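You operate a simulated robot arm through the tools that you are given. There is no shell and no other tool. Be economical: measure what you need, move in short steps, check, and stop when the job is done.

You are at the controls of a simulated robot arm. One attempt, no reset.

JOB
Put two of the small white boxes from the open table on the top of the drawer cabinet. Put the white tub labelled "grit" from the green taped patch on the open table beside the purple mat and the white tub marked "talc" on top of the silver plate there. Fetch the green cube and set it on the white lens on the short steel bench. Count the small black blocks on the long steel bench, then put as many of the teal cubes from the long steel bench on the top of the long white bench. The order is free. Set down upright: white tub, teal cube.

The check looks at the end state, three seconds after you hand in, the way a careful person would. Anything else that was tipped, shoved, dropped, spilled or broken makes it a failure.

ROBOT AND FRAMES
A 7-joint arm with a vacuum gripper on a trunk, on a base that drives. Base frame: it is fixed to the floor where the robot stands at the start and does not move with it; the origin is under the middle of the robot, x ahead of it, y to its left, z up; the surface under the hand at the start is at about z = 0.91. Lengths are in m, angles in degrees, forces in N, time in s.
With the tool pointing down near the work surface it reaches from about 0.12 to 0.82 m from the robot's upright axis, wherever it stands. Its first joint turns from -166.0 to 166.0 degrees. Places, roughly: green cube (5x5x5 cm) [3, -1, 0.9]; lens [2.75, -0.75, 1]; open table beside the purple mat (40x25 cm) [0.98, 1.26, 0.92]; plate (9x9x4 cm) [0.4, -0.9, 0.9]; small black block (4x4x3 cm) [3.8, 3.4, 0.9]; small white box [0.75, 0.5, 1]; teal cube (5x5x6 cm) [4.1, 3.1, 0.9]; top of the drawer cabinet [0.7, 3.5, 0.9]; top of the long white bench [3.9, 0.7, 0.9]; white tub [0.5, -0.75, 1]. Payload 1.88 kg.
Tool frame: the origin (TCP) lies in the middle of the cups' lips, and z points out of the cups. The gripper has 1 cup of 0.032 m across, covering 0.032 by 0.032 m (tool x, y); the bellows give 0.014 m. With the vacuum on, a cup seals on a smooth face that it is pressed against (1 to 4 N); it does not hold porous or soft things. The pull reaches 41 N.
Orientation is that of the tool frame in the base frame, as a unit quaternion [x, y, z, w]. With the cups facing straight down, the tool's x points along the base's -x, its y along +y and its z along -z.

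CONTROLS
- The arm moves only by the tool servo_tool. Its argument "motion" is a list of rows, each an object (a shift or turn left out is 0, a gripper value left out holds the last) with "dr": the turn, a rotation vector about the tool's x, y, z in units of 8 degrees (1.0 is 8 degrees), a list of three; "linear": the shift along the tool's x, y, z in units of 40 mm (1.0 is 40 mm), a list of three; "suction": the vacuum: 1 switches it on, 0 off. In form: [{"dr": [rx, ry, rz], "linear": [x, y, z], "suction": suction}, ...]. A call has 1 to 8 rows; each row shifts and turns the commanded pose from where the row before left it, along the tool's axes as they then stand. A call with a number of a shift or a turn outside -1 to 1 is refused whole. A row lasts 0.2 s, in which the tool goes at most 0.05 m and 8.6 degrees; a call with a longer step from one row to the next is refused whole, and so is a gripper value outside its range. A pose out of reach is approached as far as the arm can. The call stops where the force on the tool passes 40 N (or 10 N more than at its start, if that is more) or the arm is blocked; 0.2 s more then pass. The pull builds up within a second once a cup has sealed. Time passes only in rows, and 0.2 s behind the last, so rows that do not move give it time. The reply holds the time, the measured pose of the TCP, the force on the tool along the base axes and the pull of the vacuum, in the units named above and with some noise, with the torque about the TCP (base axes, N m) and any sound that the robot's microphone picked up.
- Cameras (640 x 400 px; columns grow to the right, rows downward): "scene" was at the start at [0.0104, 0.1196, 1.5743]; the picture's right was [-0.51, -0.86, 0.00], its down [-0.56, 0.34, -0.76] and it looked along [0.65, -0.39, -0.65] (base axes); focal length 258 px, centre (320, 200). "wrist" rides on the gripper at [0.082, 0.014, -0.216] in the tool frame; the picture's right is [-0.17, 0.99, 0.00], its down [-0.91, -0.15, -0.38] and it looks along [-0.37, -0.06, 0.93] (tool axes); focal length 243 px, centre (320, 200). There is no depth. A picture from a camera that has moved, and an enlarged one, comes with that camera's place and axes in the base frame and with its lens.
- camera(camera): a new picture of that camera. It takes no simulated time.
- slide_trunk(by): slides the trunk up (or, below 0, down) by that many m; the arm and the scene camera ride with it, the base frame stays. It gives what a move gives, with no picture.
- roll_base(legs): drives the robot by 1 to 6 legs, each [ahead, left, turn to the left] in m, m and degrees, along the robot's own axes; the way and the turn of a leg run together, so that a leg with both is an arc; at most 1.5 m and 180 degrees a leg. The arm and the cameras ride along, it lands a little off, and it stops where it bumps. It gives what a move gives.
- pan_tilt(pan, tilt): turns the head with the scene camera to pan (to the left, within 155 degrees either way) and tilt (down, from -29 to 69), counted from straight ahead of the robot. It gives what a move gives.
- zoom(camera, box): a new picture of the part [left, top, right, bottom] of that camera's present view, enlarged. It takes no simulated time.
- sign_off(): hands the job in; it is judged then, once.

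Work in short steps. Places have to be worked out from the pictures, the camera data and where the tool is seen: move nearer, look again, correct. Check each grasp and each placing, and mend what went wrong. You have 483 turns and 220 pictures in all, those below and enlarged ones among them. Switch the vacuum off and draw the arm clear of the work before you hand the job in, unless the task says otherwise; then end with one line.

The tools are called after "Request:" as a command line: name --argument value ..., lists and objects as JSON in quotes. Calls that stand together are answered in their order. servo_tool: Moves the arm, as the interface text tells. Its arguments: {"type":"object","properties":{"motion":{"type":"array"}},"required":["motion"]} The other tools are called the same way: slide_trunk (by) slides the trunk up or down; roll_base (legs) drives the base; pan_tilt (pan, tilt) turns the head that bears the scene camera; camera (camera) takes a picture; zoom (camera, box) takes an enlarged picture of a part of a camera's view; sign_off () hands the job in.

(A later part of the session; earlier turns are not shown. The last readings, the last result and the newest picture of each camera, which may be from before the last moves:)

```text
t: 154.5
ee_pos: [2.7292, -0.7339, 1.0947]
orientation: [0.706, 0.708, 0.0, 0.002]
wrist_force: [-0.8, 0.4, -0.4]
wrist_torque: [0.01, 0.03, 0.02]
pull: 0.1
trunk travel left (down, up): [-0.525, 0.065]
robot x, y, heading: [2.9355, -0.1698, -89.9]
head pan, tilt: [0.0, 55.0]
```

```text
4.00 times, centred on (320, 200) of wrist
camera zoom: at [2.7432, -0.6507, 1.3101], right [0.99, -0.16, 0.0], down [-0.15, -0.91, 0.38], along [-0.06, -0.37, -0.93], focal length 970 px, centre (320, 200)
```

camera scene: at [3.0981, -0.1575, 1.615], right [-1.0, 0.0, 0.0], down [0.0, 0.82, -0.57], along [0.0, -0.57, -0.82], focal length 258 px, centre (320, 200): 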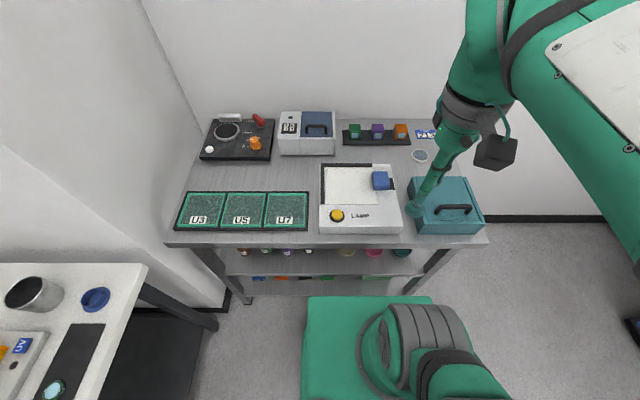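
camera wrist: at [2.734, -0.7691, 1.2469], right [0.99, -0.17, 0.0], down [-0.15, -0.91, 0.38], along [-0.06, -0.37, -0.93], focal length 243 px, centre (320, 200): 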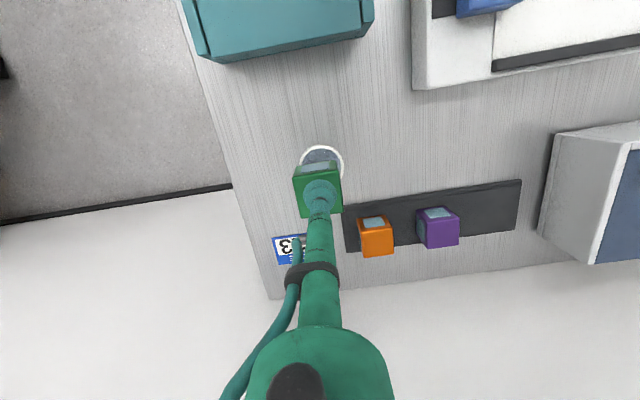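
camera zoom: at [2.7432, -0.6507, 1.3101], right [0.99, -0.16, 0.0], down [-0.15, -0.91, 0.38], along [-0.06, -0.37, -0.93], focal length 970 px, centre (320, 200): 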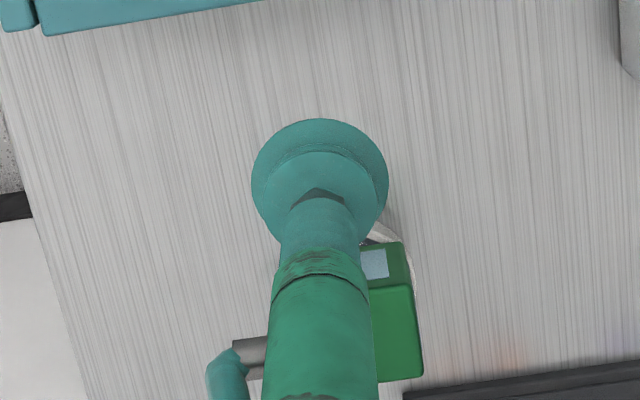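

The cube rests well on the lens. I raise and retract the arm.

Request:
servo_tool --motion '[{"linear": [0, 0, -1]}, {"linear": [0, 0, -1]}, {"linear": [0, 0, -1]}, {"linear": [0.7, 0.9, 0]}, {"linear": [0.7, 0.9, 0]}, {"linear": [0.7, 0.9, 0]}, {"linear": [0.7, 0.9, 0]}, {"linear": [0.7, 0.9, 0]}]'

Request:
servo_tool --motion '[{"linear": [1, 0, 0]}, {"linear": [1, 0, 0]}, {"linear": [1, 0, 0]}, {"linear": [1, 0, 0]}]'

Request:
roll_base --legs '[[-0.6, 0, 0], [0, 0, 90], [0, 0, 90]]'

Request:
pan_tilt --pan -20 --tilt 25

Request:
camera --camera "scene"

```text
t: 156.3
ee_pos: [2.9095, -0.5932, 1.2119]
orientation: [0.708, 0.707, 0.0, 0.001]
wrist_force: [0.0, -0.4, 0.5]
wrist_torque: [0.01, 0.04, 0.0]
pull: 0.0
trunk travel left (down, up): [-0.525, 0.065]
robot x, y, heading: [2.9348, -0.1676, -89.7]
head pan, tilt: [0.0, 55.0]
```

```text
t: 157.3
ee_pos: [2.9093, -0.4328, 1.2118]
orientation: [0.707, 0.707, 0.0, 0.001]
wrist_force: [0.1, 0.6, 0.4]
wrist_torque: [0.02, 0.0, 0.0]
pull: 0.1
trunk travel left (down, up): [-0.525, 0.065]
robot x, y, heading: [2.9352, -0.1713, -89.9]
head pan, tilt: [0.0, 55.0]
```

```text
t: 168.4
ee_pos: [2.9561, 0.7051, 1.2114]
orientation: [0.713, -0.701, -0.001, 0.001]
wrist_force: [0.4, -1.0, -0.5]
wrist_torque: [-0.03, -0.01, 0.01]
pull: 0.0
trunk travel left (down, up): [-0.525, 0.065]
robot x, y, heading: [2.9308, 0.4422, 91.1]
head pan, tilt: [0.0, 55.0]
```

```text
t: 169.4
ee_pos: [2.9559, 0.7064, 1.2119]
orientation: [0.714, -0.7, -0.001, 0.0]
wrist_force: [0.6, -0.3, 0.5]
wrist_torque: [-0.02, -0.02, -0.04]
pull: 0.0
trunk travel left (down, up): [-0.525, 0.065]
robot x, y, heading: [2.9354, 0.4423, 91.4]
head pan, tilt: [-20.0, 25.0]
```

```text
155 pictures are left
camera scene: at [2.7983, 0.4638, 1.5989], right [0.95, -0.32, 0.0], down [-0.14, -0.4, -0.91], along [0.29, 0.86, -0.42], focal length 258 px, centre (320, 200)
```

scene: 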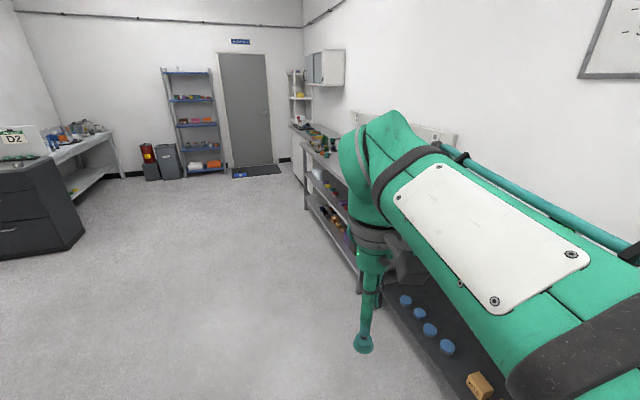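

I drive up along the benches to the long steel bench and turn to face it.

Request:
roll_base --legs '[[1.35, 0, 0], [1.35, 0, 0], [0, 0, -91]]'

Request:
pan_tilt --pan 0 --tilt 30

Request:
camera --camera "scene"

```text
t: 186.2
ee_pos: [3.1074, 3.0745, 1.2112]
orientation: [0.0, 1.0, 0.001, 0.001]
wrist_force: [0.3, 0.1, -0.3]
wrist_torque: [-0.02, -0.04, 0.01]
pull: 0.0
trunk travel left (down, up): [-0.525, 0.065]
robot x, y, heading: [2.8483, 3.1024, -0.2]
head pan, tilt: [-20.0, 25.0]
```

```text
t: 187.1
ee_pos: [3.1074, 3.0748, 1.2111]
orientation: [0.0, 1.0, 0.001, 0.001]
wrist_force: [-0.2, -0.1, -0.6]
wrist_torque: [0.01, 0.0, -0.01]
pull: 0.0
trunk travel left (down, up): [-0.525, 0.065]
robot x, y, heading: [2.8418, 3.1021, 0.2]
head pan, tilt: [0.0, 30.0]
```

```text
154 pictures are left
camera scene: at [2.8718, 3.266, 1.591], right [0.0, -1.0, 0.0], down [-0.5, 0.0, -0.87], along [0.87, 0.0, -0.5], focal length 258 px, centre (320, 200)
```

scene: 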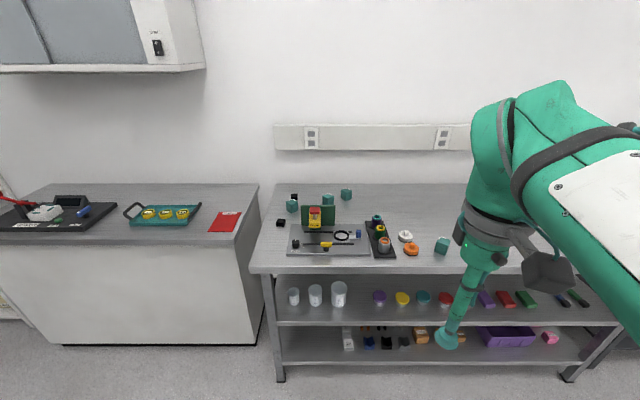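

Zoom on the bench to see black blocks and teal cubes.

Request:
zoom --camera "scene" --box '[250, 170, 480, 290]'

Request:
roll_base --legs '[[0.36, 0, 0]]'

Request:
pan_tilt --pan 0 --tilt 50

Request:
camera --camera "scene"

Request:
camera --camera "wrist"

```text
2.78 times, centred on (365, 230) of scene
camera zoom: at [2.8718, 3.266, 1.591], right [0.0, -1.0, 0.0], down [-0.5, 0.0, -0.87], along [0.87, 0.0, -0.5], focal length 718 px, centre (195, 116)
```

zoom: 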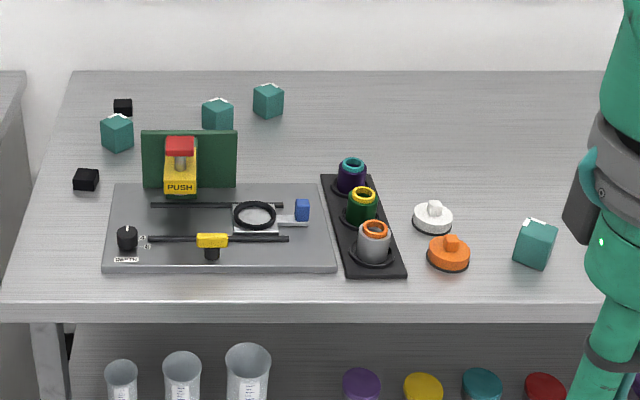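

```text
t: 189.4
ee_pos: [3.4747, 3.0758, 1.2125]
orientation: [0.0, 1.0, 0.0, 0.001]
wrist_force: [0.1, -0.1, -0.3]
wrist_torque: [-0.02, 0.05, -0.03]
pull: 0.0
trunk travel left (down, up): [-0.525, 0.065]
robot x, y, heading: [3.2093, 3.1012, 0.3]
head pan, tilt: [0.0, 30.0]
```

```text
t: 190.2
ee_pos: [3.4743, 3.0764, 1.2132]
orientation: [-0.001, 1.0, 0.001, 0.002]
wrist_force: [-0.3, 0.1, -0.9]
wrist_torque: [-0.04, -0.05, 0.0]
pull: 0.2
trunk travel left (down, up): [-0.525, 0.065]
robot x, y, heading: [3.2113, 3.1032, 0.1]
head pan, tilt: [0.0, 50.0]
```

```text
152 pictures are left
camera scene: at [3.2248, 3.2667, 1.5615], right [0.0, -1.0, 0.0], down [-0.77, 0.0, -0.64], along [0.64, 0.0, -0.77], focal length 258 px, centre (320, 200)
```

scene: 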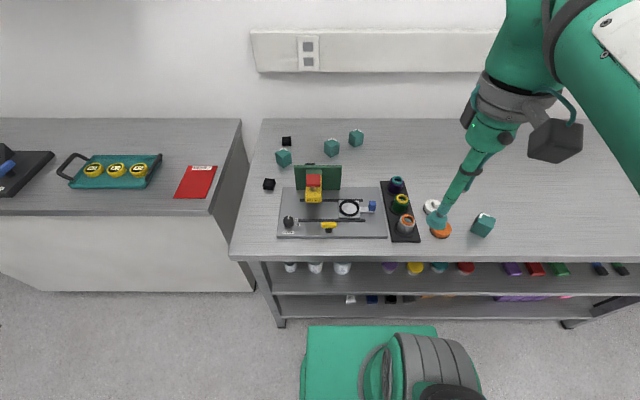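

```text
151 pictures are left
camera wrist: at [3.3915, 3.0901, 1.4283], right [0.16, 0.99, 0.0], down [0.91, -0.15, 0.38], along [0.37, -0.06, -0.93], focal length 243 px, centre (320, 200)
```

wrist: 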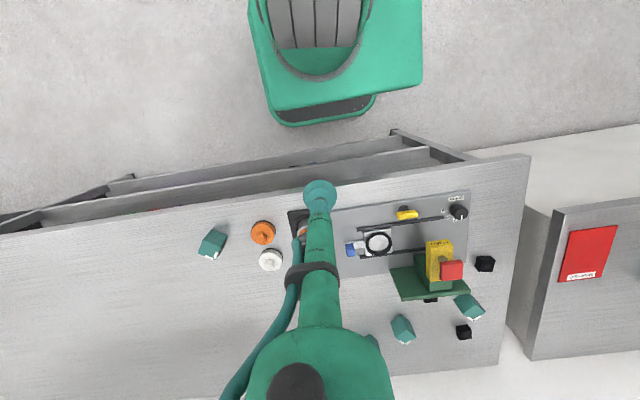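

A third black block seems hidden behind the green board. I move the tool over the far-left area to get a top view.

Request:
servo_tool --motion '[{"linear": [0, 0.9, -0.4]}, {"linear": [0, 0.9, -0.4]}, {"linear": [0, 0.9, 0]}, {"linear": [-0.9, 0.3, 0]}, {"linear": [-0.9, 0.3, 0]}]'

Request:
camera --camera "wrist"

Request:
zoom --camera "wrist" --box '[280, 180, 520, 330]'

```text
t: 191.4
ee_pos: [3.5478, 3.2085, 1.2428]
orientation: [-0.001, 1.0, 0.001, 0.001]
wrist_force: [-0.1, 0.5, -0.2]
wrist_torque: [-0.01, -0.02, -0.02]
pull: 0.1
trunk travel left (down, up): [-0.525, 0.065]
robot x, y, heading: [3.2071, 3.1051, 0.4]
head pan, tilt: [0.0, 50.0]
```

```text
150 pictures are left
camera wrist: at [3.4655, 3.2225, 1.4596], right [0.16, 0.99, 0.0], down [0.91, -0.15, 0.38], along [0.37, -0.06, -0.93], focal length 243 px, centre (320, 200)
```

wrist: 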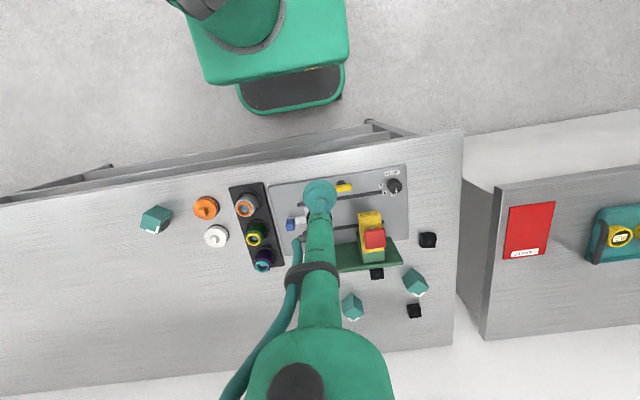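

```text
2.67 times, centred on (400, 255) of wrist
camera zoom: at [3.4655, 3.2225, 1.4596], right [0.16, 0.99, 0.0], down [0.91, -0.15, 0.38], along [0.37, -0.06, -0.93], focal length 647 px, centre (107, 53)
```

zoom: 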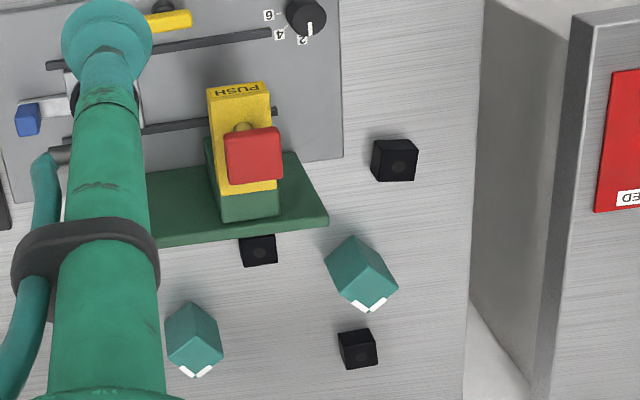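

Three black blocks so far; I shift the tool to see what the arm tube was hiding, and also check the bench's right part.

Request:
servo_tool --motion '[{"linear": [0, 1, 0]}, {"linear": [0, 1, 0]}, {"linear": [0, 1, 0]}, {"linear": [0, 1, 0]}, {"linear": [0, 1, 0]}, {"linear": [0, 1, 0]}]'

Request:
zoom --camera "wrist" --box '[40, 150, 360, 350]'

Request:
pan_tilt --pan -40 --tilt 45

Request:
camera --camera "scene"

```text
t: 192.8
ee_pos: [3.5448, 3.4494, 1.2454]
orientation: [0.0, 1.0, 0.002, 0.001]
wrist_force: [0.1, 0.2, 0.0]
wrist_torque: [0.0, -0.03, -0.01]
pull: 0.0
trunk travel left (down, up): [-0.525, 0.065]
robot x, y, heading: [3.2109, 3.1016, 0.2]
head pan, tilt: [0.0, 50.0]
```

```text
2.00 times, centred on (200, 250) of wrist
camera zoom: at [3.4622, 3.4619, 1.4628], right [0.16, 0.99, 0.0], down [0.91, -0.15, 0.38], along [0.37, -0.06, -0.93], focal length 485 px, centre (560, 100)
```

zoom: 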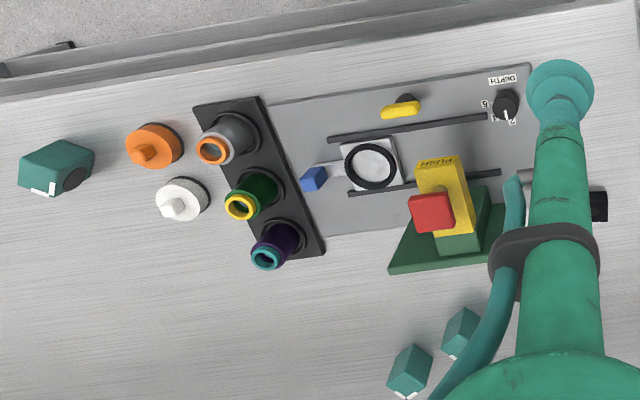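

```text
t: 193.9
ee_pos: [3.5462, 3.4478, 1.2464]
orientation: [-0.001, 1.0, 0.001, 0.001]
wrist_force: [-0.5, -0.4, 0.3]
wrist_torque: [-0.02, 0.0, 0.02]
pull: 0.2
trunk travel left (down, up): [-0.525, 0.065]
robot x, y, heading: [3.2084, 3.1043, -0.0]
head pan, tilt: [-40.0, 45.0]
```

```text
147 pictures are left
camera scene: at [3.2103, 3.2145, 1.5684], right [-0.64, -0.77, 0.0], down [-0.54, 0.45, -0.71], along [0.54, -0.45, -0.71], focal length 258 px, centre (320, 200)
```

scene: 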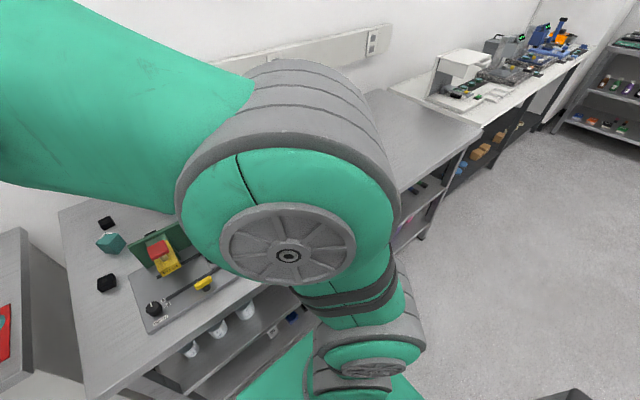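

Three black blocks confirmed so far (none hidden elsewhere behind the board). I move to the nearest teal cube at ≈(3.64,2.80).

Request:
servo_tool --motion '[{"linear": [0, -1, 0]}, {"linear": [0, -1, 0]}, {"linear": [0, -1, 0]}, {"linear": [0, -1, 0]}, {"linear": [0, -1, 0]}, {"linear": [0, -1, 0]}, {"linear": [0, -1, 0]}, {"linear": [0, -1, 0]}]'

Request:
servo_tool --motion '[{"linear": [-0.2, -1, 0]}, {"linear": [-0.2, -1, 0]}, {"linear": [-0.2, -1, 0]}, {"linear": [-0.2, -1, 0]}, {"linear": [-0.2, -1, 0]}, {"linear": [0, -1, 0]}, {"linear": [0, -1, 0]}, {"linear": [0, -1, 0]}]'

Request:
camera --camera "wrist"

```text
t: 195.7
ee_pos: [3.5487, 3.1275, 1.2436]
orientation: [0.0, 1.0, 0.001, 0.0]
wrist_force: [0.0, -0.1, -0.1]
wrist_torque: [-0.02, 0.0, -0.01]
pull: 0.0
trunk travel left (down, up): [-0.525, 0.065]
robot x, y, heading: [3.2134, 3.1055, 0.1]
head pan, tilt: [-40.0, 45.0]
```

```text
t: 197.5
ee_pos: [3.5891, 2.807, 1.2441]
orientation: [-0.001, 1.0, 0.001, 0.0]
wrist_force: [-0.4, -0.6, 0.2]
wrist_torque: [0.01, -0.02, 0.02]
pull: 0.0
trunk travel left (down, up): [-0.525, 0.065]
robot x, y, heading: [3.2077, 3.104, 0.6]
head pan, tilt: [-40.0, 45.0]
```

```text
146 pictures are left
camera wrist: at [3.5061, 2.8206, 1.4615], right [0.16, 0.99, 0.0], down [0.91, -0.15, 0.38], along [0.37, -0.06, -0.93], focal length 243 px, centre (320, 200)
```

wrist: 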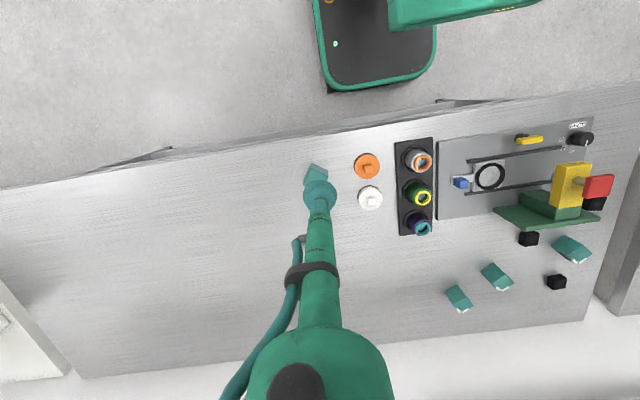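

The rest of the bench is empty: count is three black blocks. I align over this teal cube and zoom.

Request:
servo_tool --motion '[{"linear": [-0.7, -0.1, 0]}, {"linear": [-0.67, -0.1, 0]}, {}]'

Request:
zoom --camera "wrist" --box '[240, 100, 400, 200]'

```text
t: 198.3
ee_pos: [3.6439, 2.8004, 1.2433]
orientation: [-0.001, 1.0, 0.002, 0.001]
wrist_force: [0.3, -0.8, -0.1]
wrist_torque: [0.01, 0.0, -0.01]
pull: 0.2
trunk travel left (down, up): [-0.525, 0.065]
robot x, y, heading: [3.2121, 3.1036, 0.2]
head pan, tilt: [-40.0, 45.0]
```

```text
4.00 times, centred on (320, 150) of wrist
camera zoom: at [3.561, 2.8142, 1.4604], right [0.16, 0.99, 0.0], down [0.91, -0.15, 0.38], along [0.37, -0.06, -0.93], focal length 970 px, centre (320, 400)
```

zoom: 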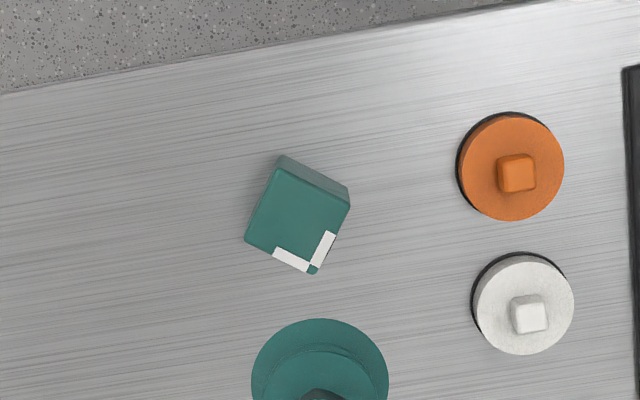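

Cube top centre ≈(3.661,2.787). Adjust and descend part way.

Request:
servo_tool --motion '[{"linear": [-0.43, -0.33, 0.5]}, {"linear": [0, 0, 1]}, {"linear": [0, 0, 1]}, {"linear": [0, 0, 1]}, {"linear": [0, 0, 1]}, {}]'

Request:
zoom --camera "wrist" --box '[240, 120, 400, 220]'

```text
t: 199.7
ee_pos: [3.6574, 2.7884, 1.0632]
orientation: [-0.001, 1.0, 0.001, 0.001]
wrist_force: [-0.3, -0.2, -0.8]
wrist_torque: [0.04, 0.02, 0.03]
pull: 0.0
trunk travel left (down, up): [-0.525, 0.065]
robot x, y, heading: [3.2111, 3.1057, 0.2]
head pan, tilt: [-40.0, 45.0]
```

```text
4.00 times, centred on (320, 170) of wrist
camera zoom: at [3.5753, 2.8034, 1.2803], right [0.16, 0.99, 0.0], down [0.91, -0.15, 0.38], along [0.37, -0.06, -0.93], focal length 970 px, centre (320, 320)
```

zoom: 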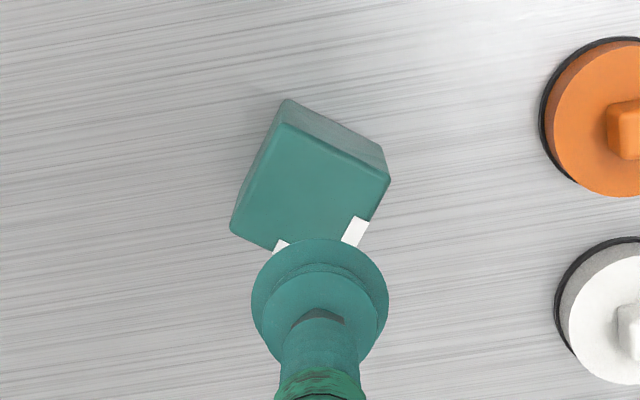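

Small correction (+5 mm x, −3 mm y), then descend to contact with vacuum.

Request:
servo_tool --motion '[{"linear": [-0.12, -0.07, 0.8], "suction": 1}, {"linear": [0, 0, 0.8]}, {"linear": [0, 0, 0.4]}, {"linear": [0, 0, 0.15]}, {}]'

```text
t: 200.9
ee_pos: [3.6623, 2.7864, 0.9767]
orientation: [-0.001, 1.0, 0.001, 0.001]
wrist_force: [0.1, -0.5, 0.5]
wrist_torque: [-0.01, -0.01, 0.02]
pull: 0.0
trunk travel left (down, up): [-0.525, 0.065]
robot x, y, heading: [3.2083, 3.1031, 0.4]
head pan, tilt: [-40.0, 45.0]
```

Request:
servo_tool --motion '[{"linear": [0, 0, 0.15]}, {"linear": [0, 0, 0.15]}, {"linear": [0, 0, 0.1]}]'

```text
t: 201.7
ee_pos: [3.6641, 2.7848, 0.9613]
orientation: [-0.002, 1.0, 0.002, 0.001]
wrist_force: [0.4, 0.0, -0.8]
wrist_torque: [0.0, 0.02, 0.0]
pull: 0.0
trunk travel left (down, up): [-0.525, 0.065]
robot x, y, heading: [3.2099, 3.1031, 0.3]
head pan, tilt: [-40.0, 45.0]
```

Request:
servo_tool --motion '[{"linear": [0, 0, 0.12]}, {"linear": [0, 0, 0.12]}, {"linear": [0, 0, 0.08]}]'

```text
t: 202.5
ee_pos: [3.6639, 2.7857, 0.9516]
orientation: [0.0, 1.0, -0.001, 0.002]
wrist_force: [-1.9, 3.6, 14.6]
wrist_torque: [0.04, 0.06, 0.01]
pull: 40.5
trunk travel left (down, up): [-0.525, 0.065]
robot x, y, heading: [3.2093, 3.1056, 0.1]
head pan, tilt: [-40.0, 45.0]
```

Sealed. Lift, retract, and drive to the white bench.

Request:
servo_tool --motion '[{"linear": [0, 0, -0.4]}, {"linear": [0, 0, -1]}, {"linear": [0, 0, -1]}, {"linear": [0, 0, -1]}, {"linear": [0, 0, -1]}, {"linear": [0, 0, -1]}, {"linear": [0.9, 0.7, 0]}, {"linear": [0.9, 0.7, 0]}]'

Request:
servo_tool --motion '[{"linear": [0.9, 0.7, 0]}, {"linear": [0.9, 0.8, 0]}, {"linear": [0.8, 0.9, 0]}, {"linear": [0.3, 0.9, 0]}, {"linear": [0, 0.9, 0]}, {"linear": [0, 0.9, 0]}]'

Request:
roll_base --legs '[[-0.3, 0, 0], [0, -1.1, 0], [0, -1.1, 0]]'

Request:
pan_tilt --pan 5 --tilt 40

Request:
camera --camera "scene"

Request:
camera --camera "wrist"

```text
t: 204.3
ee_pos: [3.5915, 2.8406, 1.1628]
orientation: [-0.001, 1.0, 0.0, 0.001]
wrist_force: [0.1, -0.2, -3.1]
wrist_torque: [0.02, -0.01, 0.02]
pull: 40.0
trunk travel left (down, up): [-0.525, 0.065]
robot x, y, heading: [3.2149, 3.1036, 0.2]
head pan, tilt: [-40.0, 45.0]
```

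```text
t: 205.7
ee_pos: [3.4739, 3.0421, 1.1621]
orientation: [0.006, 1.0, 0.003, -0.007]
wrist_force: [0.1, -0.1, -3.1]
wrist_torque: [-0.03, -0.04, -0.01]
pull: 40.7
trunk travel left (down, up): [-0.525, 0.065]
robot x, y, heading: [3.2108, 3.1075, -0.2]
head pan, tilt: [-40.0, 45.0]
```

```text
t: 218.2
ee_pos: [3.1469, 0.8464, 1.1631]
orientation: [0.007, 1.0, 0.003, -0.008]
wrist_force: [0.0, 0.1, -2.3]
wrist_torque: [0.0, -0.03, -0.03]
pull: 40.8
trunk travel left (down, up): [-0.525, 0.065]
robot x, y, heading: [2.8835, 0.9143, -0.6]
head pan, tilt: [-40.0, 45.0]
```

```text
t: 219.3
ee_pos: [3.1461, 0.8468, 1.159]
orientation: [0.007, 1.0, 0.003, -0.009]
wrist_force: [-0.1, -0.1, -2.5]
wrist_torque: [0.0, -0.01, -0.02]
pull: 41.0
trunk travel left (down, up): [-0.525, 0.065]
robot x, y, heading: [2.8839, 0.9105, -0.6]
head pan, tilt: [5.0, 40.0]
```

```text
143 pictures are left
camera scene: at [2.9069, 1.0802, 1.5757], right [0.07, -1.0, 0.0], down [-0.64, -0.05, -0.77], along [0.76, 0.06, -0.64], focal length 258 px, centre (320, 200)
```

scene: 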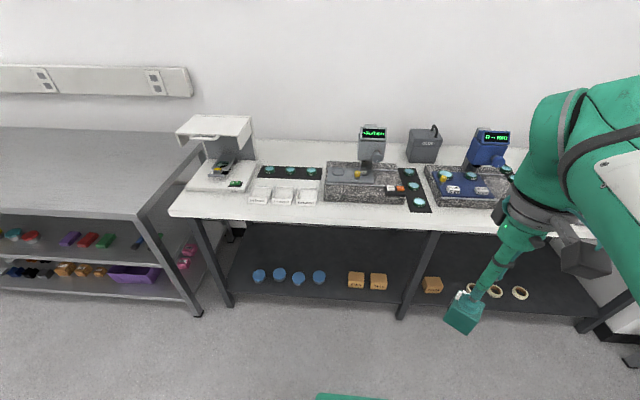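

```text
142 pictures are left
camera wrist: at [3.0685, 0.8601, 1.3783], right [0.18, 0.98, 0.0], down [0.92, -0.17, 0.36], along [0.35, -0.06, -0.93], focal length 243 px, centre (320, 200)
```

wrist: 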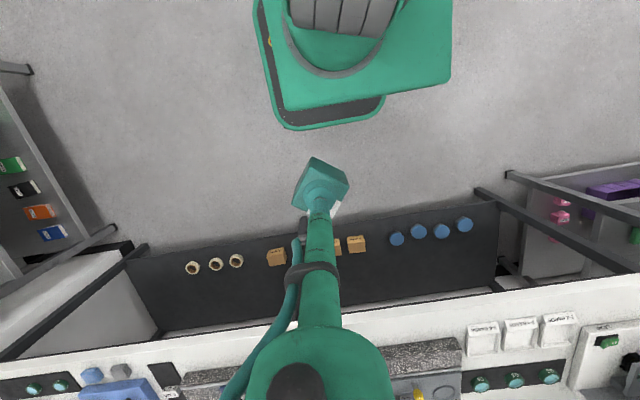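

The white bench is crowded; I drive closer to find free surface for three cubes.

Request:
roll_base --legs '[[0.36, 0.15, 0.6]]'

Request:
pan_tilt --pan 5 --tilt 45

Request:
camera --camera "scene"

Request:
camera --camera "wrist"

```text
t: 221.7
ee_pos: [3.5036, 0.9937, 1.1593]
orientation: [0.002, 1.0, 0.003, -0.01]
wrist_force: [-0.2, 0.5, -2.4]
wrist_torque: [-0.01, 0.03, 0.02]
pull: 40.7
trunk travel left (down, up): [-0.525, 0.065]
robot x, y, heading: [3.2389, 1.0555, -0.2]
head pan, tilt: [5.0, 40.0]
```

```text
t: 222.4
ee_pos: [3.5038, 0.9944, 1.1596]
orientation: [0.003, 1.0, 0.003, -0.011]
wrist_force: [1.2, 0.3, -2.6]
wrist_torque: [-0.01, 0.01, -0.01]
pull: 40.5
trunk travel left (down, up): [-0.525, 0.065]
robot x, y, heading: [3.2372, 1.0568, -0.5]
head pan, tilt: [5.0, 45.0]
```

```text
141 pictures are left
camera scene: at [3.2578, 1.2261, 1.5684], right [0.08, -1.0, 0.0], down [-0.7, -0.06, -0.71], along [0.7, 0.06, -0.71], focal length 258 px, centre (320, 200)
```

scene: 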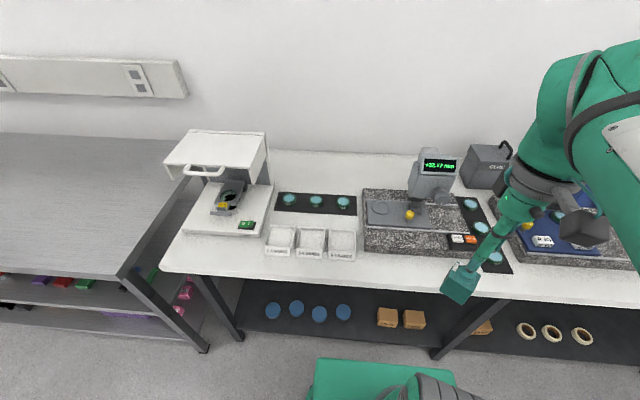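

```text
140 pictures are left
camera wrist: at [3.4257, 1.0074, 1.3779], right [0.17, 0.99, 0.0], down [0.92, -0.16, 0.35], along [0.35, -0.06, -0.94], focal length 243 px, centre (320, 200)
```

wrist: 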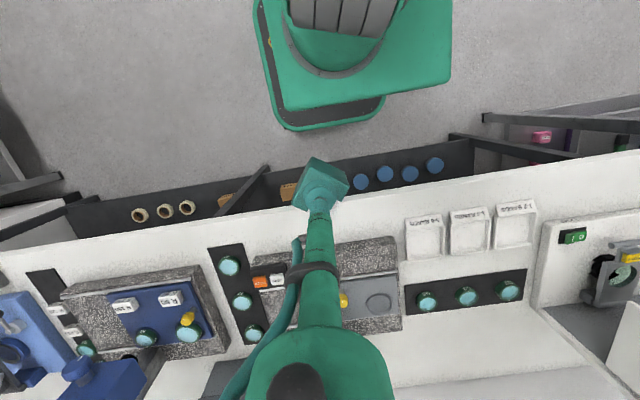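

There's free surface behind the three-dot strip, x≈3.97–4.2, y≈1.0–1.4. I position the base for it.

Request:
roll_base --legs '[[0.045, 0.14, 0.4]]'

Request:
servo_tool --motion '[{"linear": [-1, 0, -0.5]}, {"linear": [-1, 0, -0.5]}, {"linear": [-1, 0, 0]}, {"linear": [-1, 0, 0]}, {"linear": [-1, 0, 0]}, {"linear": [-1, 0, 0]}, {"linear": [-1, 0, 0]}, {"linear": [-1, 0, 0]}]'

Request:
camera --camera "wrist"

Request:
camera --camera "scene"

```text
t: 223.8
ee_pos: [3.5496, 1.1383, 1.1597]
orientation: [0.0, 1.0, 0.005, -0.011]
wrist_force: [0.9, -0.8, -2.5]
wrist_torque: [0.03, 0.02, 0.0]
pull: 40.9
trunk travel left (down, up): [-0.525, 0.065]
robot x, y, heading: [3.2852, 1.1962, 0.6]
head pan, tilt: [5.0, 45.0]
```

```text
t: 225.6
ee_pos: [3.8706, 1.1405, 1.1939]
orientation: [-0.001, 1.0, 0.004, -0.011]
wrist_force: [0.1, 0.2, -2.6]
wrist_torque: [-0.03, 0.01, 0.02]
pull: 40.9
trunk travel left (down, up): [-0.525, 0.065]
robot x, y, heading: [3.2835, 1.2003, -0.0]
head pan, tilt: [5.0, 45.0]
```

```text
139 pictures are left
camera wrist: at [3.7929, 1.1536, 1.412], right [0.16, 0.99, 0.0], down [0.92, -0.15, 0.35], along [0.35, -0.05, -0.94], focal length 243 px, centre (320, 200)
```

wrist: 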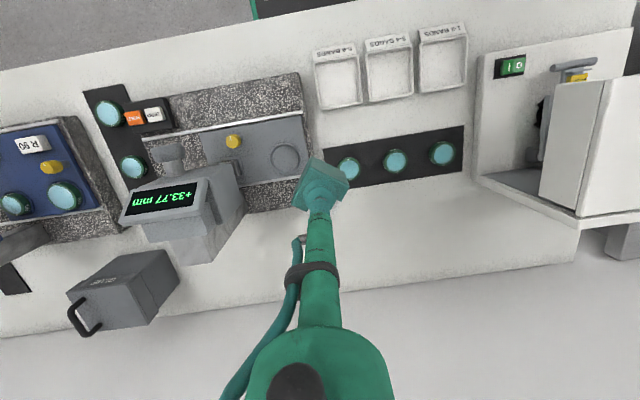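

```text
138 pictures are left
camera scene: at [3.3028, 1.3685, 1.5683], right [0.09, -1.0, 0.0], down [-0.7, -0.06, -0.71], along [0.7, 0.06, -0.71], focal length 258 px, centre (320, 200)
```

scene: 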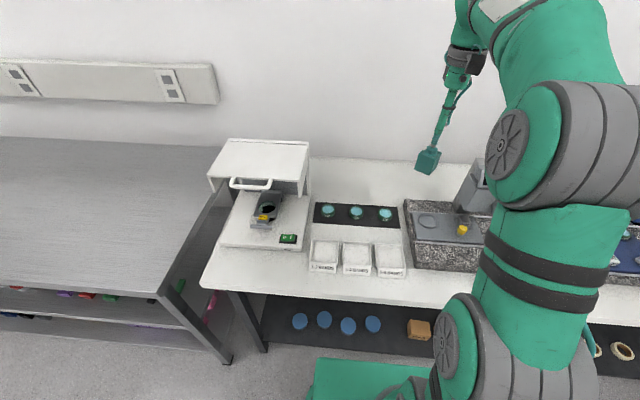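

I correct the ~1.3° tool tilt and move to above the free area at y≈1.34.

Request:
servo_tool --motion '[{"dr": [0.057, -0.157, 0], "linear": [0, 0.9, 0]}, {"linear": [0, 1, 0]}, {"linear": [0, 1, 0]}, {"linear": [0, 1, 0]}, {"linear": [-0.5, 1, 0]}, {"linear": [-1, 0, 0]}, {"linear": [-1, 0, 0]}, {}]'

Request:
servo_tool --motion '[{"linear": [0, 0, 1]}, {"linear": [0, 0, 1]}, {"linear": [-0.7, 0, 0.5]}, {"linear": [-0.7, 0, 0.5]}, {}]'

Request:
camera --camera "wrist"

```text
t: 227.4
ee_pos: [3.9696, 1.3358, 1.1954]
orientation: [0.0, 1.0, 0.0, 0.002]
wrist_force: [-0.5, -0.4, -1.4]
wrist_torque: [0.06, -0.05, -0.01]
pull: 40.3
trunk travel left (down, up): [-0.525, 0.065]
robot x, y, heading: [3.2838, 1.1965, 0.1]
head pan, tilt: [5.0, 45.0]
```

```text
t: 228.6
ee_pos: [4.0262, 1.3354, 1.0732]
orientation: [-0.001, 1.0, 0.0, 0.001]
wrist_force: [-0.7, -0.5, -2.3]
wrist_torque: [0.01, 0.0, -0.02]
pull: 41.0
trunk travel left (down, up): [-0.525, 0.065]
robot x, y, heading: [3.2864, 1.1949, 0.0]
head pan, tilt: [5.0, 45.0]
```

```text
137 pictures are left
camera wrist: at [3.9435, 1.3487, 1.2896], right [0.16, 0.99, 0.0], down [0.91, -0.15, 0.38], along [0.37, -0.06, -0.93], focal length 243 px, centre (320, 200)
```

wrist: 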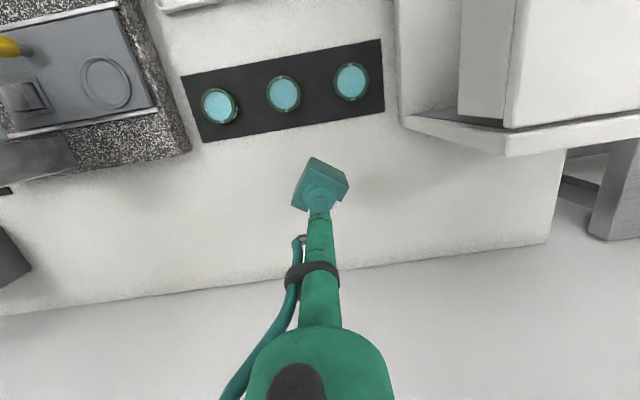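

Clear white surface below. I shift 3 cm away from the left device and lower.

Request:
servo_tool --motion '[{"linear": [-0.2, -0.75, 0.2]}, {"linear": [0, 0, 1]}, {"linear": [0, 0, 1]}, {"linear": [0, 0, 0.4]}, {}]'

```text
t: 229.8
ee_pos: [4.037, 1.3062, 0.9692]
orientation: [-0.001, 1.0, 0.0, 0.001]
wrist_force: [-0.8, -1.0, -1.6]
wrist_torque: [0.0, -0.03, -0.03]
pull: 41.2
trunk travel left (down, up): [-0.525, 0.065]
robot x, y, heading: [3.2845, 1.2003, 0.4]
head pan, tilt: [5.0, 45.0]
```

Request:
servo_tool --motion '[{"linear": [0, 0, 0.15]}, {"linear": [0, 0, 0.12]}, {}]'

```text
t: 230.6
ee_pos: [4.0365, 1.3057, 0.9584]
orientation: [-0.001, 1.0, 0.001, 0.001]
wrist_force: [0.8, 0.0, -2.5]
wrist_torque: [0.04, -0.04, 0.01]
pull: 40.5
trunk travel left (down, up): [-0.525, 0.065]
robot x, y, heading: [3.2836, 1.198, 0.2]
head pan, tilt: [5.0, 45.0]
```

Request:
servo_tool --motion '[{"linear": [0, 0, 0.1]}, {"linear": [0, 0, 0.08]}, {}]'

```text
t: 231.4
ee_pos: [4.0349, 1.3068, 0.9518]
orientation: [-0.001, 1.0, 0.0, 0.0]
wrist_force: [0.8, 0.0, -2.0]
wrist_torque: [0.01, -0.02, 0.01]
pull: 41.1
trunk travel left (down, up): [-0.525, 0.065]
robot x, y, heading: [3.2839, 1.1997, 0.4]
head pan, tilt: [5.0, 45.0]
```

Request:
servo_tool --motion '[{"linear": [0, 0, 0.1]}, {"linear": [0, 0, 0.08]}, {}]'

```text
t: 232.2
ee_pos: [4.0343, 1.3054, 0.943]
orientation: [-0.001, 1.0, -0.001, 0.001]
wrist_force: [-0.2, -0.3, -3.0]
wrist_torque: [-0.03, 0.0, 0.0]
pull: 40.5
trunk travel left (down, up): [-0.525, 0.065]
robot x, y, heading: [3.2851, 1.199, 0.1]
head pan, tilt: [5.0, 45.0]
```

Not touching yet; continue slowly.

Request:
servo_tool --motion '[{"linear": [0, 0, 0.1]}, {"linear": [0, 0, 0.1]}, {}]'

Request:
zoom --camera "scene" --box '[280, 120, 480, 245]'

```text
t: 233.0
ee_pos: [4.0346, 1.3053, 0.9359]
orientation: [0.0, 1.0, 0.001, 0.001]
wrist_force: [-0.3, -1.6, -2.1]
wrist_torque: [0.02, -0.02, 0.01]
pull: 40.7
trunk travel left (down, up): [-0.525, 0.065]
robot x, y, heading: [3.2813, 1.197, 0.6]
head pan, tilt: [5.0, 45.0]
```

```text
3.20 times, centred on (380, 182) of scene
camera zoom: at [3.3025, 1.3686, 1.5684], right [0.09, -1.0, 0.0], down [-0.7, -0.06, -0.71], along [0.7, 0.06, -0.71], focal length 826 px, centre (128, 256)
```

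zoom: 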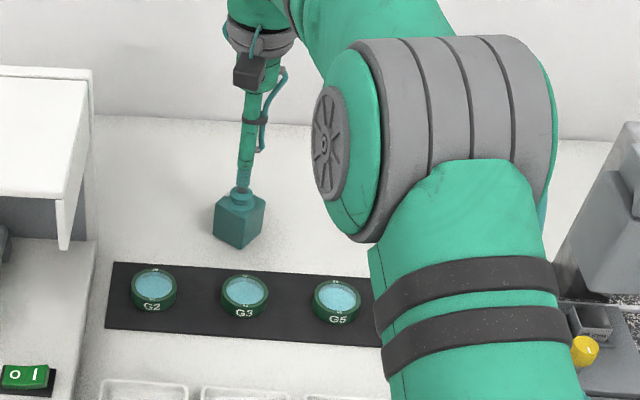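

Close to the surface but no contact yet; continue down a few mm at a time.

Request:
servo_tool --motion '[{"linear": [0, 0, 0.1]}, {"linear": [0, 0, 0.1]}, {}]'

```text
t: 233.8
ee_pos: [4.0345, 1.3049, 0.9309]
orientation: [-0.001, 1.0, 0.0, 0.004]
wrist_force: [-1.4, -0.1, 18.4]
wrist_torque: [-0.01, 0.13, -0.07]
pull: 40.9
trunk travel left (down, up): [-0.525, 0.065]
robot x, y, heading: [3.2836, 1.1977, 0.1]
head pan, tilt: [5.0, 45.0]
```

Contact at 0.931. Release and rise.

Request:
servo_tool --motion '[{"linear": [0, 0, -0.1]}, {"suction": 0}, {}, {}, {}, {"linear": [0, 0, -0.3]}, {"linear": [0, 0, -1]}, {"linear": [0, 0, -1]}]'

Request:
servo_tool --motion '[{"linear": [1, 0, 0]}, {"linear": [1, 0, 0]}, {"linear": [1, 0, -0.5]}, {"linear": [1, 0, -0.5]}, {"linear": [1, 0, -0.5]}, {"linear": [1, 0, -0.5]}, {"linear": [1, 0, -0.5]}, {"linear": [1, 0, -0.5]}]'

Request:
camera --camera "wrist"

```text
t: 235.6
ee_pos: [4.0336, 1.3059, 1.0267]
orientation: [-0.001, 1.0, 0.0, 0.0]
wrist_force: [0.6, -0.6, 0.5]
wrist_torque: [0.03, 0.02, 0.0]
pull: 0.1
trunk travel left (down, up): [-0.525, 0.065]
robot x, y, heading: [3.2794, 1.1967, 0.4]
head pan, tilt: [5.0, 45.0]
```

```text
t: 237.4
ee_pos: [3.7152, 1.306, 1.1452]
orientation: [-0.001, 1.0, 0.0, 0.001]
wrist_force: [0.4, -0.3, -0.3]
wrist_torque: [-0.01, 0.0, -0.01]
pull: 0.0
trunk travel left (down, up): [-0.525, 0.065]
robot x, y, heading: [3.2846, 1.1976, 0.1]
head pan, tilt: [5.0, 45.0]
```

```text
135 pictures are left
camera wrist: at [3.6312, 1.3185, 1.3611], right [0.16, 0.99, 0.0], down [0.91, -0.15, 0.38], along [0.37, -0.06, -0.93], focal length 243 px, centre (320, 200)
```

wrist: 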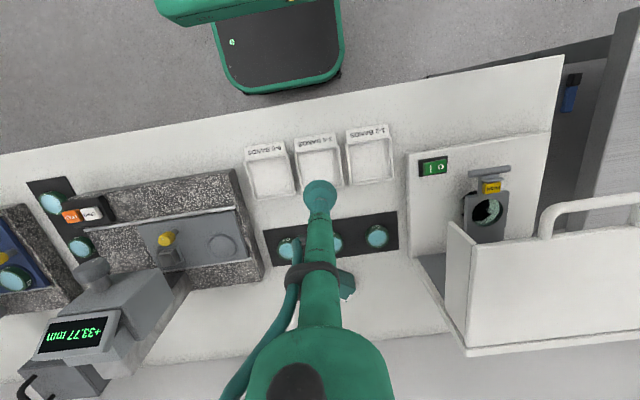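

First cube is placed. I retract and drive back for the next two (≈(4.03,3.10) and (3.97,3.19)).

Request:
servo_tool --motion '[{"linear": [1, -0.4, 0]}, {"linear": [1, -0.4, 0]}, {"linear": [1, -0.4, 0]}, {"linear": [0.5, -0.4, 0]}]'

Request:
roll_base --legs '[[-0.3, 0, 0], [0, 0.95, 0], [0, 0.95, 0]]'

Request:
pan_tilt --pan 5 --tilt 40

Request:
camera --camera "scene"

```text
t: 238.4
ee_pos: [3.5726, 1.2395, 1.144]
orientation: [-0.002, 1.0, 0.0, 0.001]
wrist_force: [0.2, -0.4, -0.7]
wrist_torque: [0.0, 0.0, -0.01]
pull: 0.1
trunk travel left (down, up): [-0.525, 0.065]
robot x, y, heading: [3.2855, 1.1977, 0.1]
head pan, tilt: [5.0, 45.0]
```

```text
t: 249.6
ee_pos: [3.2421, 3.1494, 1.145]
orientation: [-0.012, 1.0, 0.0, 0.0]
wrist_force: [0.4, -0.5, 0.3]
wrist_torque: [-0.01, 0.01, 0.03]
pull: 0.0
trunk travel left (down, up): [-0.525, 0.065]
robot x, y, heading: [2.9549, 3.1035, 1.5]
head pan, tilt: [5.0, 45.0]
```

```text
t: 250.2
ee_pos: [3.2425, 3.1495, 1.1433]
orientation: [-0.012, 1.0, 0.0, 0.001]
wrist_force: [-0.3, 0.0, -0.9]
wrist_torque: [0.03, -0.02, -0.01]
pull: 0.0
trunk travel left (down, up): [-0.525, 0.065]
robot x, y, heading: [2.9559, 3.0988, 1.6]
head pan, tilt: [5.0, 40.0]
```

```text
134 pictures are left
camera scene: at [2.9729, 3.2726, 1.5756], right [0.11, -0.99, 0.0], down [-0.64, -0.07, -0.77], along [0.76, 0.09, -0.64], focal length 258 px, centre (320, 200)
```

scene: 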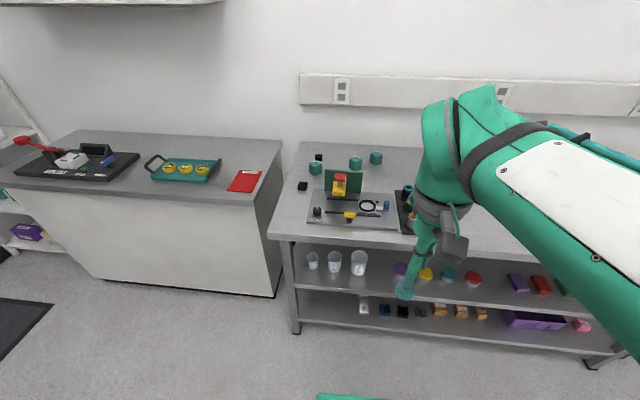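

Quick zoom on the lower shelf to rule out extra black blocks, then drive in.

Request:
zoom --camera "scene" --box '[340, 280, 500, 330]'

Request:
roll_base --legs '[[0.28, 0.03, -1.5]]'

Request:
servo_tool --motion '[{"linear": [-1, 0, -0.5]}, {"linear": [-1, 0, -0.5]}, {"linear": [-1, 0, -0.5]}, {"linear": [-1, 0, 0]}, {"linear": [-1, 0, 0]}, {"linear": [-1, 0, 0]}, {"linear": [-1, 0, 0]}, {"linear": [-1, 0, 0]}]'

Request:
camera --camera "wrist"

```text
4.00 times, centred on (420, 305) of scene
camera zoom: at [2.9729, 3.2726, 1.5756], right [0.11, -0.99, 0.0], down [-0.64, -0.07, -0.77], along [0.76, 0.09, -0.64], focal length 1032 px, centre (-80, -220)
```

zoom: 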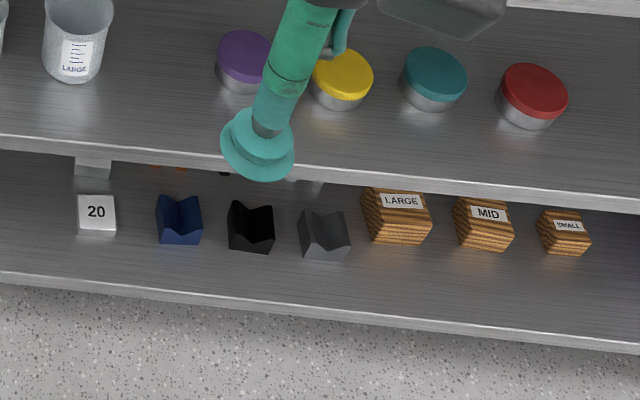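

```text
t: 252.2
ee_pos: [3.5259, 3.1763, 1.145]
orientation: [0.0, 1.0, 0.0, 0.0]
wrist_force: [-0.8, 0.1, 0.2]
wrist_torque: [0.0, -0.05, 0.02]
pull: 0.0
trunk travel left (down, up): [-0.525, 0.065]
robot x, y, heading: [3.2371, 3.1363, 0.3]
head pan, tilt: [5.0, 40.0]
```

```text
t: 254.0
ee_pos: [3.845, 3.1754, 1.2049]
orientation: [0.0, 1.0, 0.0, 0.001]
wrist_force: [-0.4, -1.2, 0.0]
wrist_torque: [-0.03, -0.03, -0.03]
pull: 0.1
trunk travel left (down, up): [-0.525, 0.065]
robot x, y, heading: [3.2348, 3.1315, 0.2]
head pan, tilt: [5.0, 40.0]
```

```text
132 pictures are left
camera wrist: at [3.7626, 3.1888, 1.4207], right [0.17, 0.99, 0.0], down [0.91, -0.15, 0.38], along [0.37, -0.06, -0.93], focal length 243 px, centre (320, 200)
```

wrist: 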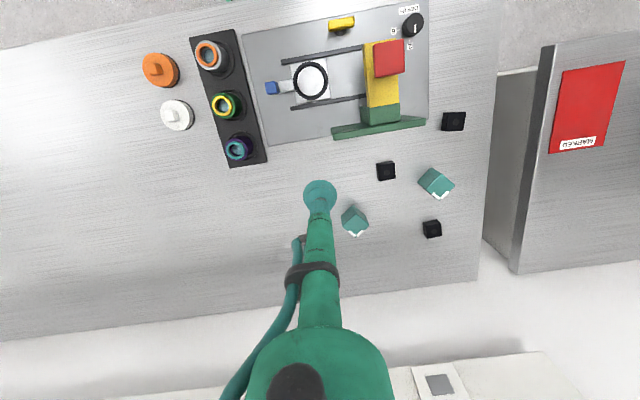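

Only V-shaped blocks on the shelf below; the count stays three. Next cube at ≈(4.00,3.22): lower and extend toward it.

Request:
servo_tool --motion '[{"linear": [0, 0.4, 1]}, {"linear": [0, 0.4, 1]}, {"linear": [0, 0.38, 0.9]}, {"linear": [-0.9, 0, 0]}, {"linear": [-0.9, 0, 0]}, {"linear": [-0.9, 0, 0]}, {}]'

Request:
zoom --camera "wrist" --box '[240, 120, 400, 220]'

```text
t: 255.6
ee_pos: [3.9525, 3.2214, 1.088]
orientation: [0.0, 1.0, 0.0, 0.001]
wrist_force: [0.3, 1.0, 0.4]
wrist_torque: [0.01, 0.02, 0.02]
pull: 0.1
trunk travel left (down, up): [-0.525, 0.065]
robot x, y, heading: [3.2369, 3.1353, 0.1]
head pan, tilt: [5.0, 40.0]
```

```text
4.00 times, centred on (320, 170) of wrist
camera zoom: at [3.8709, 3.2346, 1.3053], right [0.17, 0.99, 0.0], down [0.91, -0.15, 0.38], along [0.37, -0.06, -0.93], focal length 970 px, centre (320, 320)
```

zoom: 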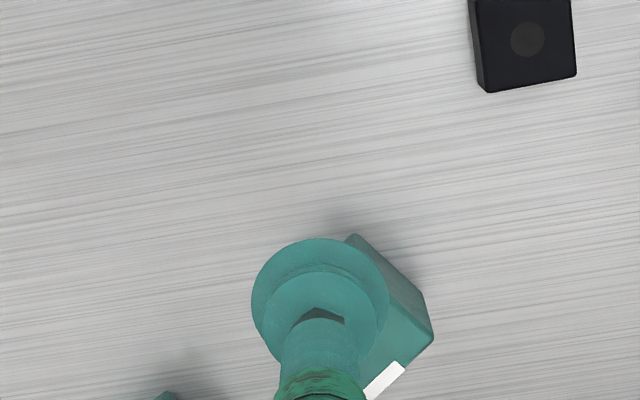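

Cube is farther out (≈(4.02,3.232)); extend further and look.

Request:
servo_tool --motion '[{"linear": [-0.6, 0.25, 0]}, {"linear": [-0.7, 0, 0]}, {}]'

Request:
zoom --camera "wrist" --box '[240, 120, 400, 220]'

```text
t: 256.4
ee_pos: [4.0034, 3.231, 1.0913]
orientation: [0.0, 1.0, 0.0, 0.003]
wrist_force: [-1.1, -0.9, 1.0]
wrist_torque: [-0.01, -0.05, 0.0]
pull: 0.0
trunk travel left (down, up): [-0.525, 0.065]
robot x, y, heading: [3.236, 3.1355, 0.1]
head pan, tilt: [5.0, 40.0]
```

```text
4.00 times, centred on (320, 170) of wrist
camera zoom: at [3.9204, 3.2459, 1.3074], right [0.17, 0.99, 0.0], down [0.91, -0.15, 0.38], along [0.37, -0.06, -0.93], focal length 970 px, centre (320, 320)
```

zoom: 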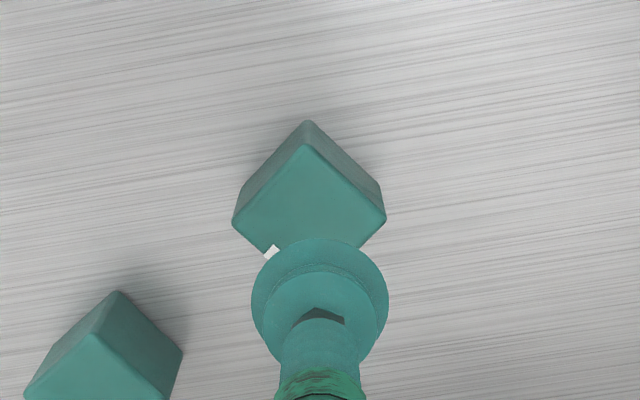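

Cube centre ≈(4.025,3.227). Lower a bit, then extend, and check.

Request:
servo_tool --motion '[{"linear": [0, -0.1, 1]}, {"linear": [-0.3, 0, 0.5]}, {"linear": [-0.24, 0, 0]}, {}]'

Request:
zoom --camera "wrist" --box '[240, 130, 400, 230]'

```text
t: 257.4
ee_pos: [4.0269, 3.2273, 1.0269]
orientation: [0.0, 1.0, 0.0, 0.0]
wrist_force: [-0.1, -0.4, -0.2]
wrist_torque: [-0.02, -0.01, 0.0]
pull: 0.0
trunk travel left (down, up): [-0.525, 0.065]
robot x, y, heading: [3.2367, 3.1339, 0.3]
head pan, tilt: [5.0, 40.0]
```

```text
4.00 times, centred on (320, 180) of wrist
camera zoom: at [3.945, 3.2422, 1.2449], right [0.17, 0.99, 0.0], down [0.91, -0.15, 0.38], along [0.37, -0.06, -0.93], focal length 970 px, centre (320, 280)
```

zoom: 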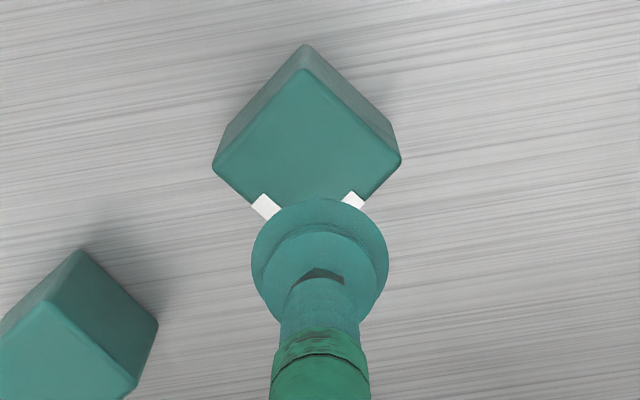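

Aligned within 4 mm; adjust and descend.

Request:
servo_tool --motion '[{"linear": [0.09, -0.1, 0.6], "suction": 1}, {"linear": [0, 0, 0.6]}, {"linear": [0, 0, 0.25]}, {"linear": [0, 0, 0.15]}, {}]'

Request:
servo_tool --motion '[{"linear": [0, 0, 0.12]}, {"linear": [0, 0, 0.12]}]'

```text
t: 258.6
ee_pos: [4.024, 3.2246, 0.9651]
orientation: [0.0, 1.0, 0.0, 0.001]
wrist_force: [1.2, -0.4, -0.1]
wrist_torque: [0.01, 0.01, 0.0]
pull: 0.1
trunk travel left (down, up): [-0.525, 0.065]
robot x, y, heading: [3.2352, 3.1365, 0.1]
head pan, tilt: [5.0, 40.0]
```

```text
t: 259.2
ee_pos: [4.0246, 3.2261, 0.9555]
orientation: [0.0, 1.0, 0.0, 0.0]
wrist_force: [0.2, -0.4, 0.6]
wrist_torque: [-0.02, -0.03, 0.01]
pull: 41.0
trunk travel left (down, up): [-0.525, 0.065]
robot x, y, heading: [3.2382, 3.1347, 0.2]
head pan, tilt: [5.0, 40.0]
```

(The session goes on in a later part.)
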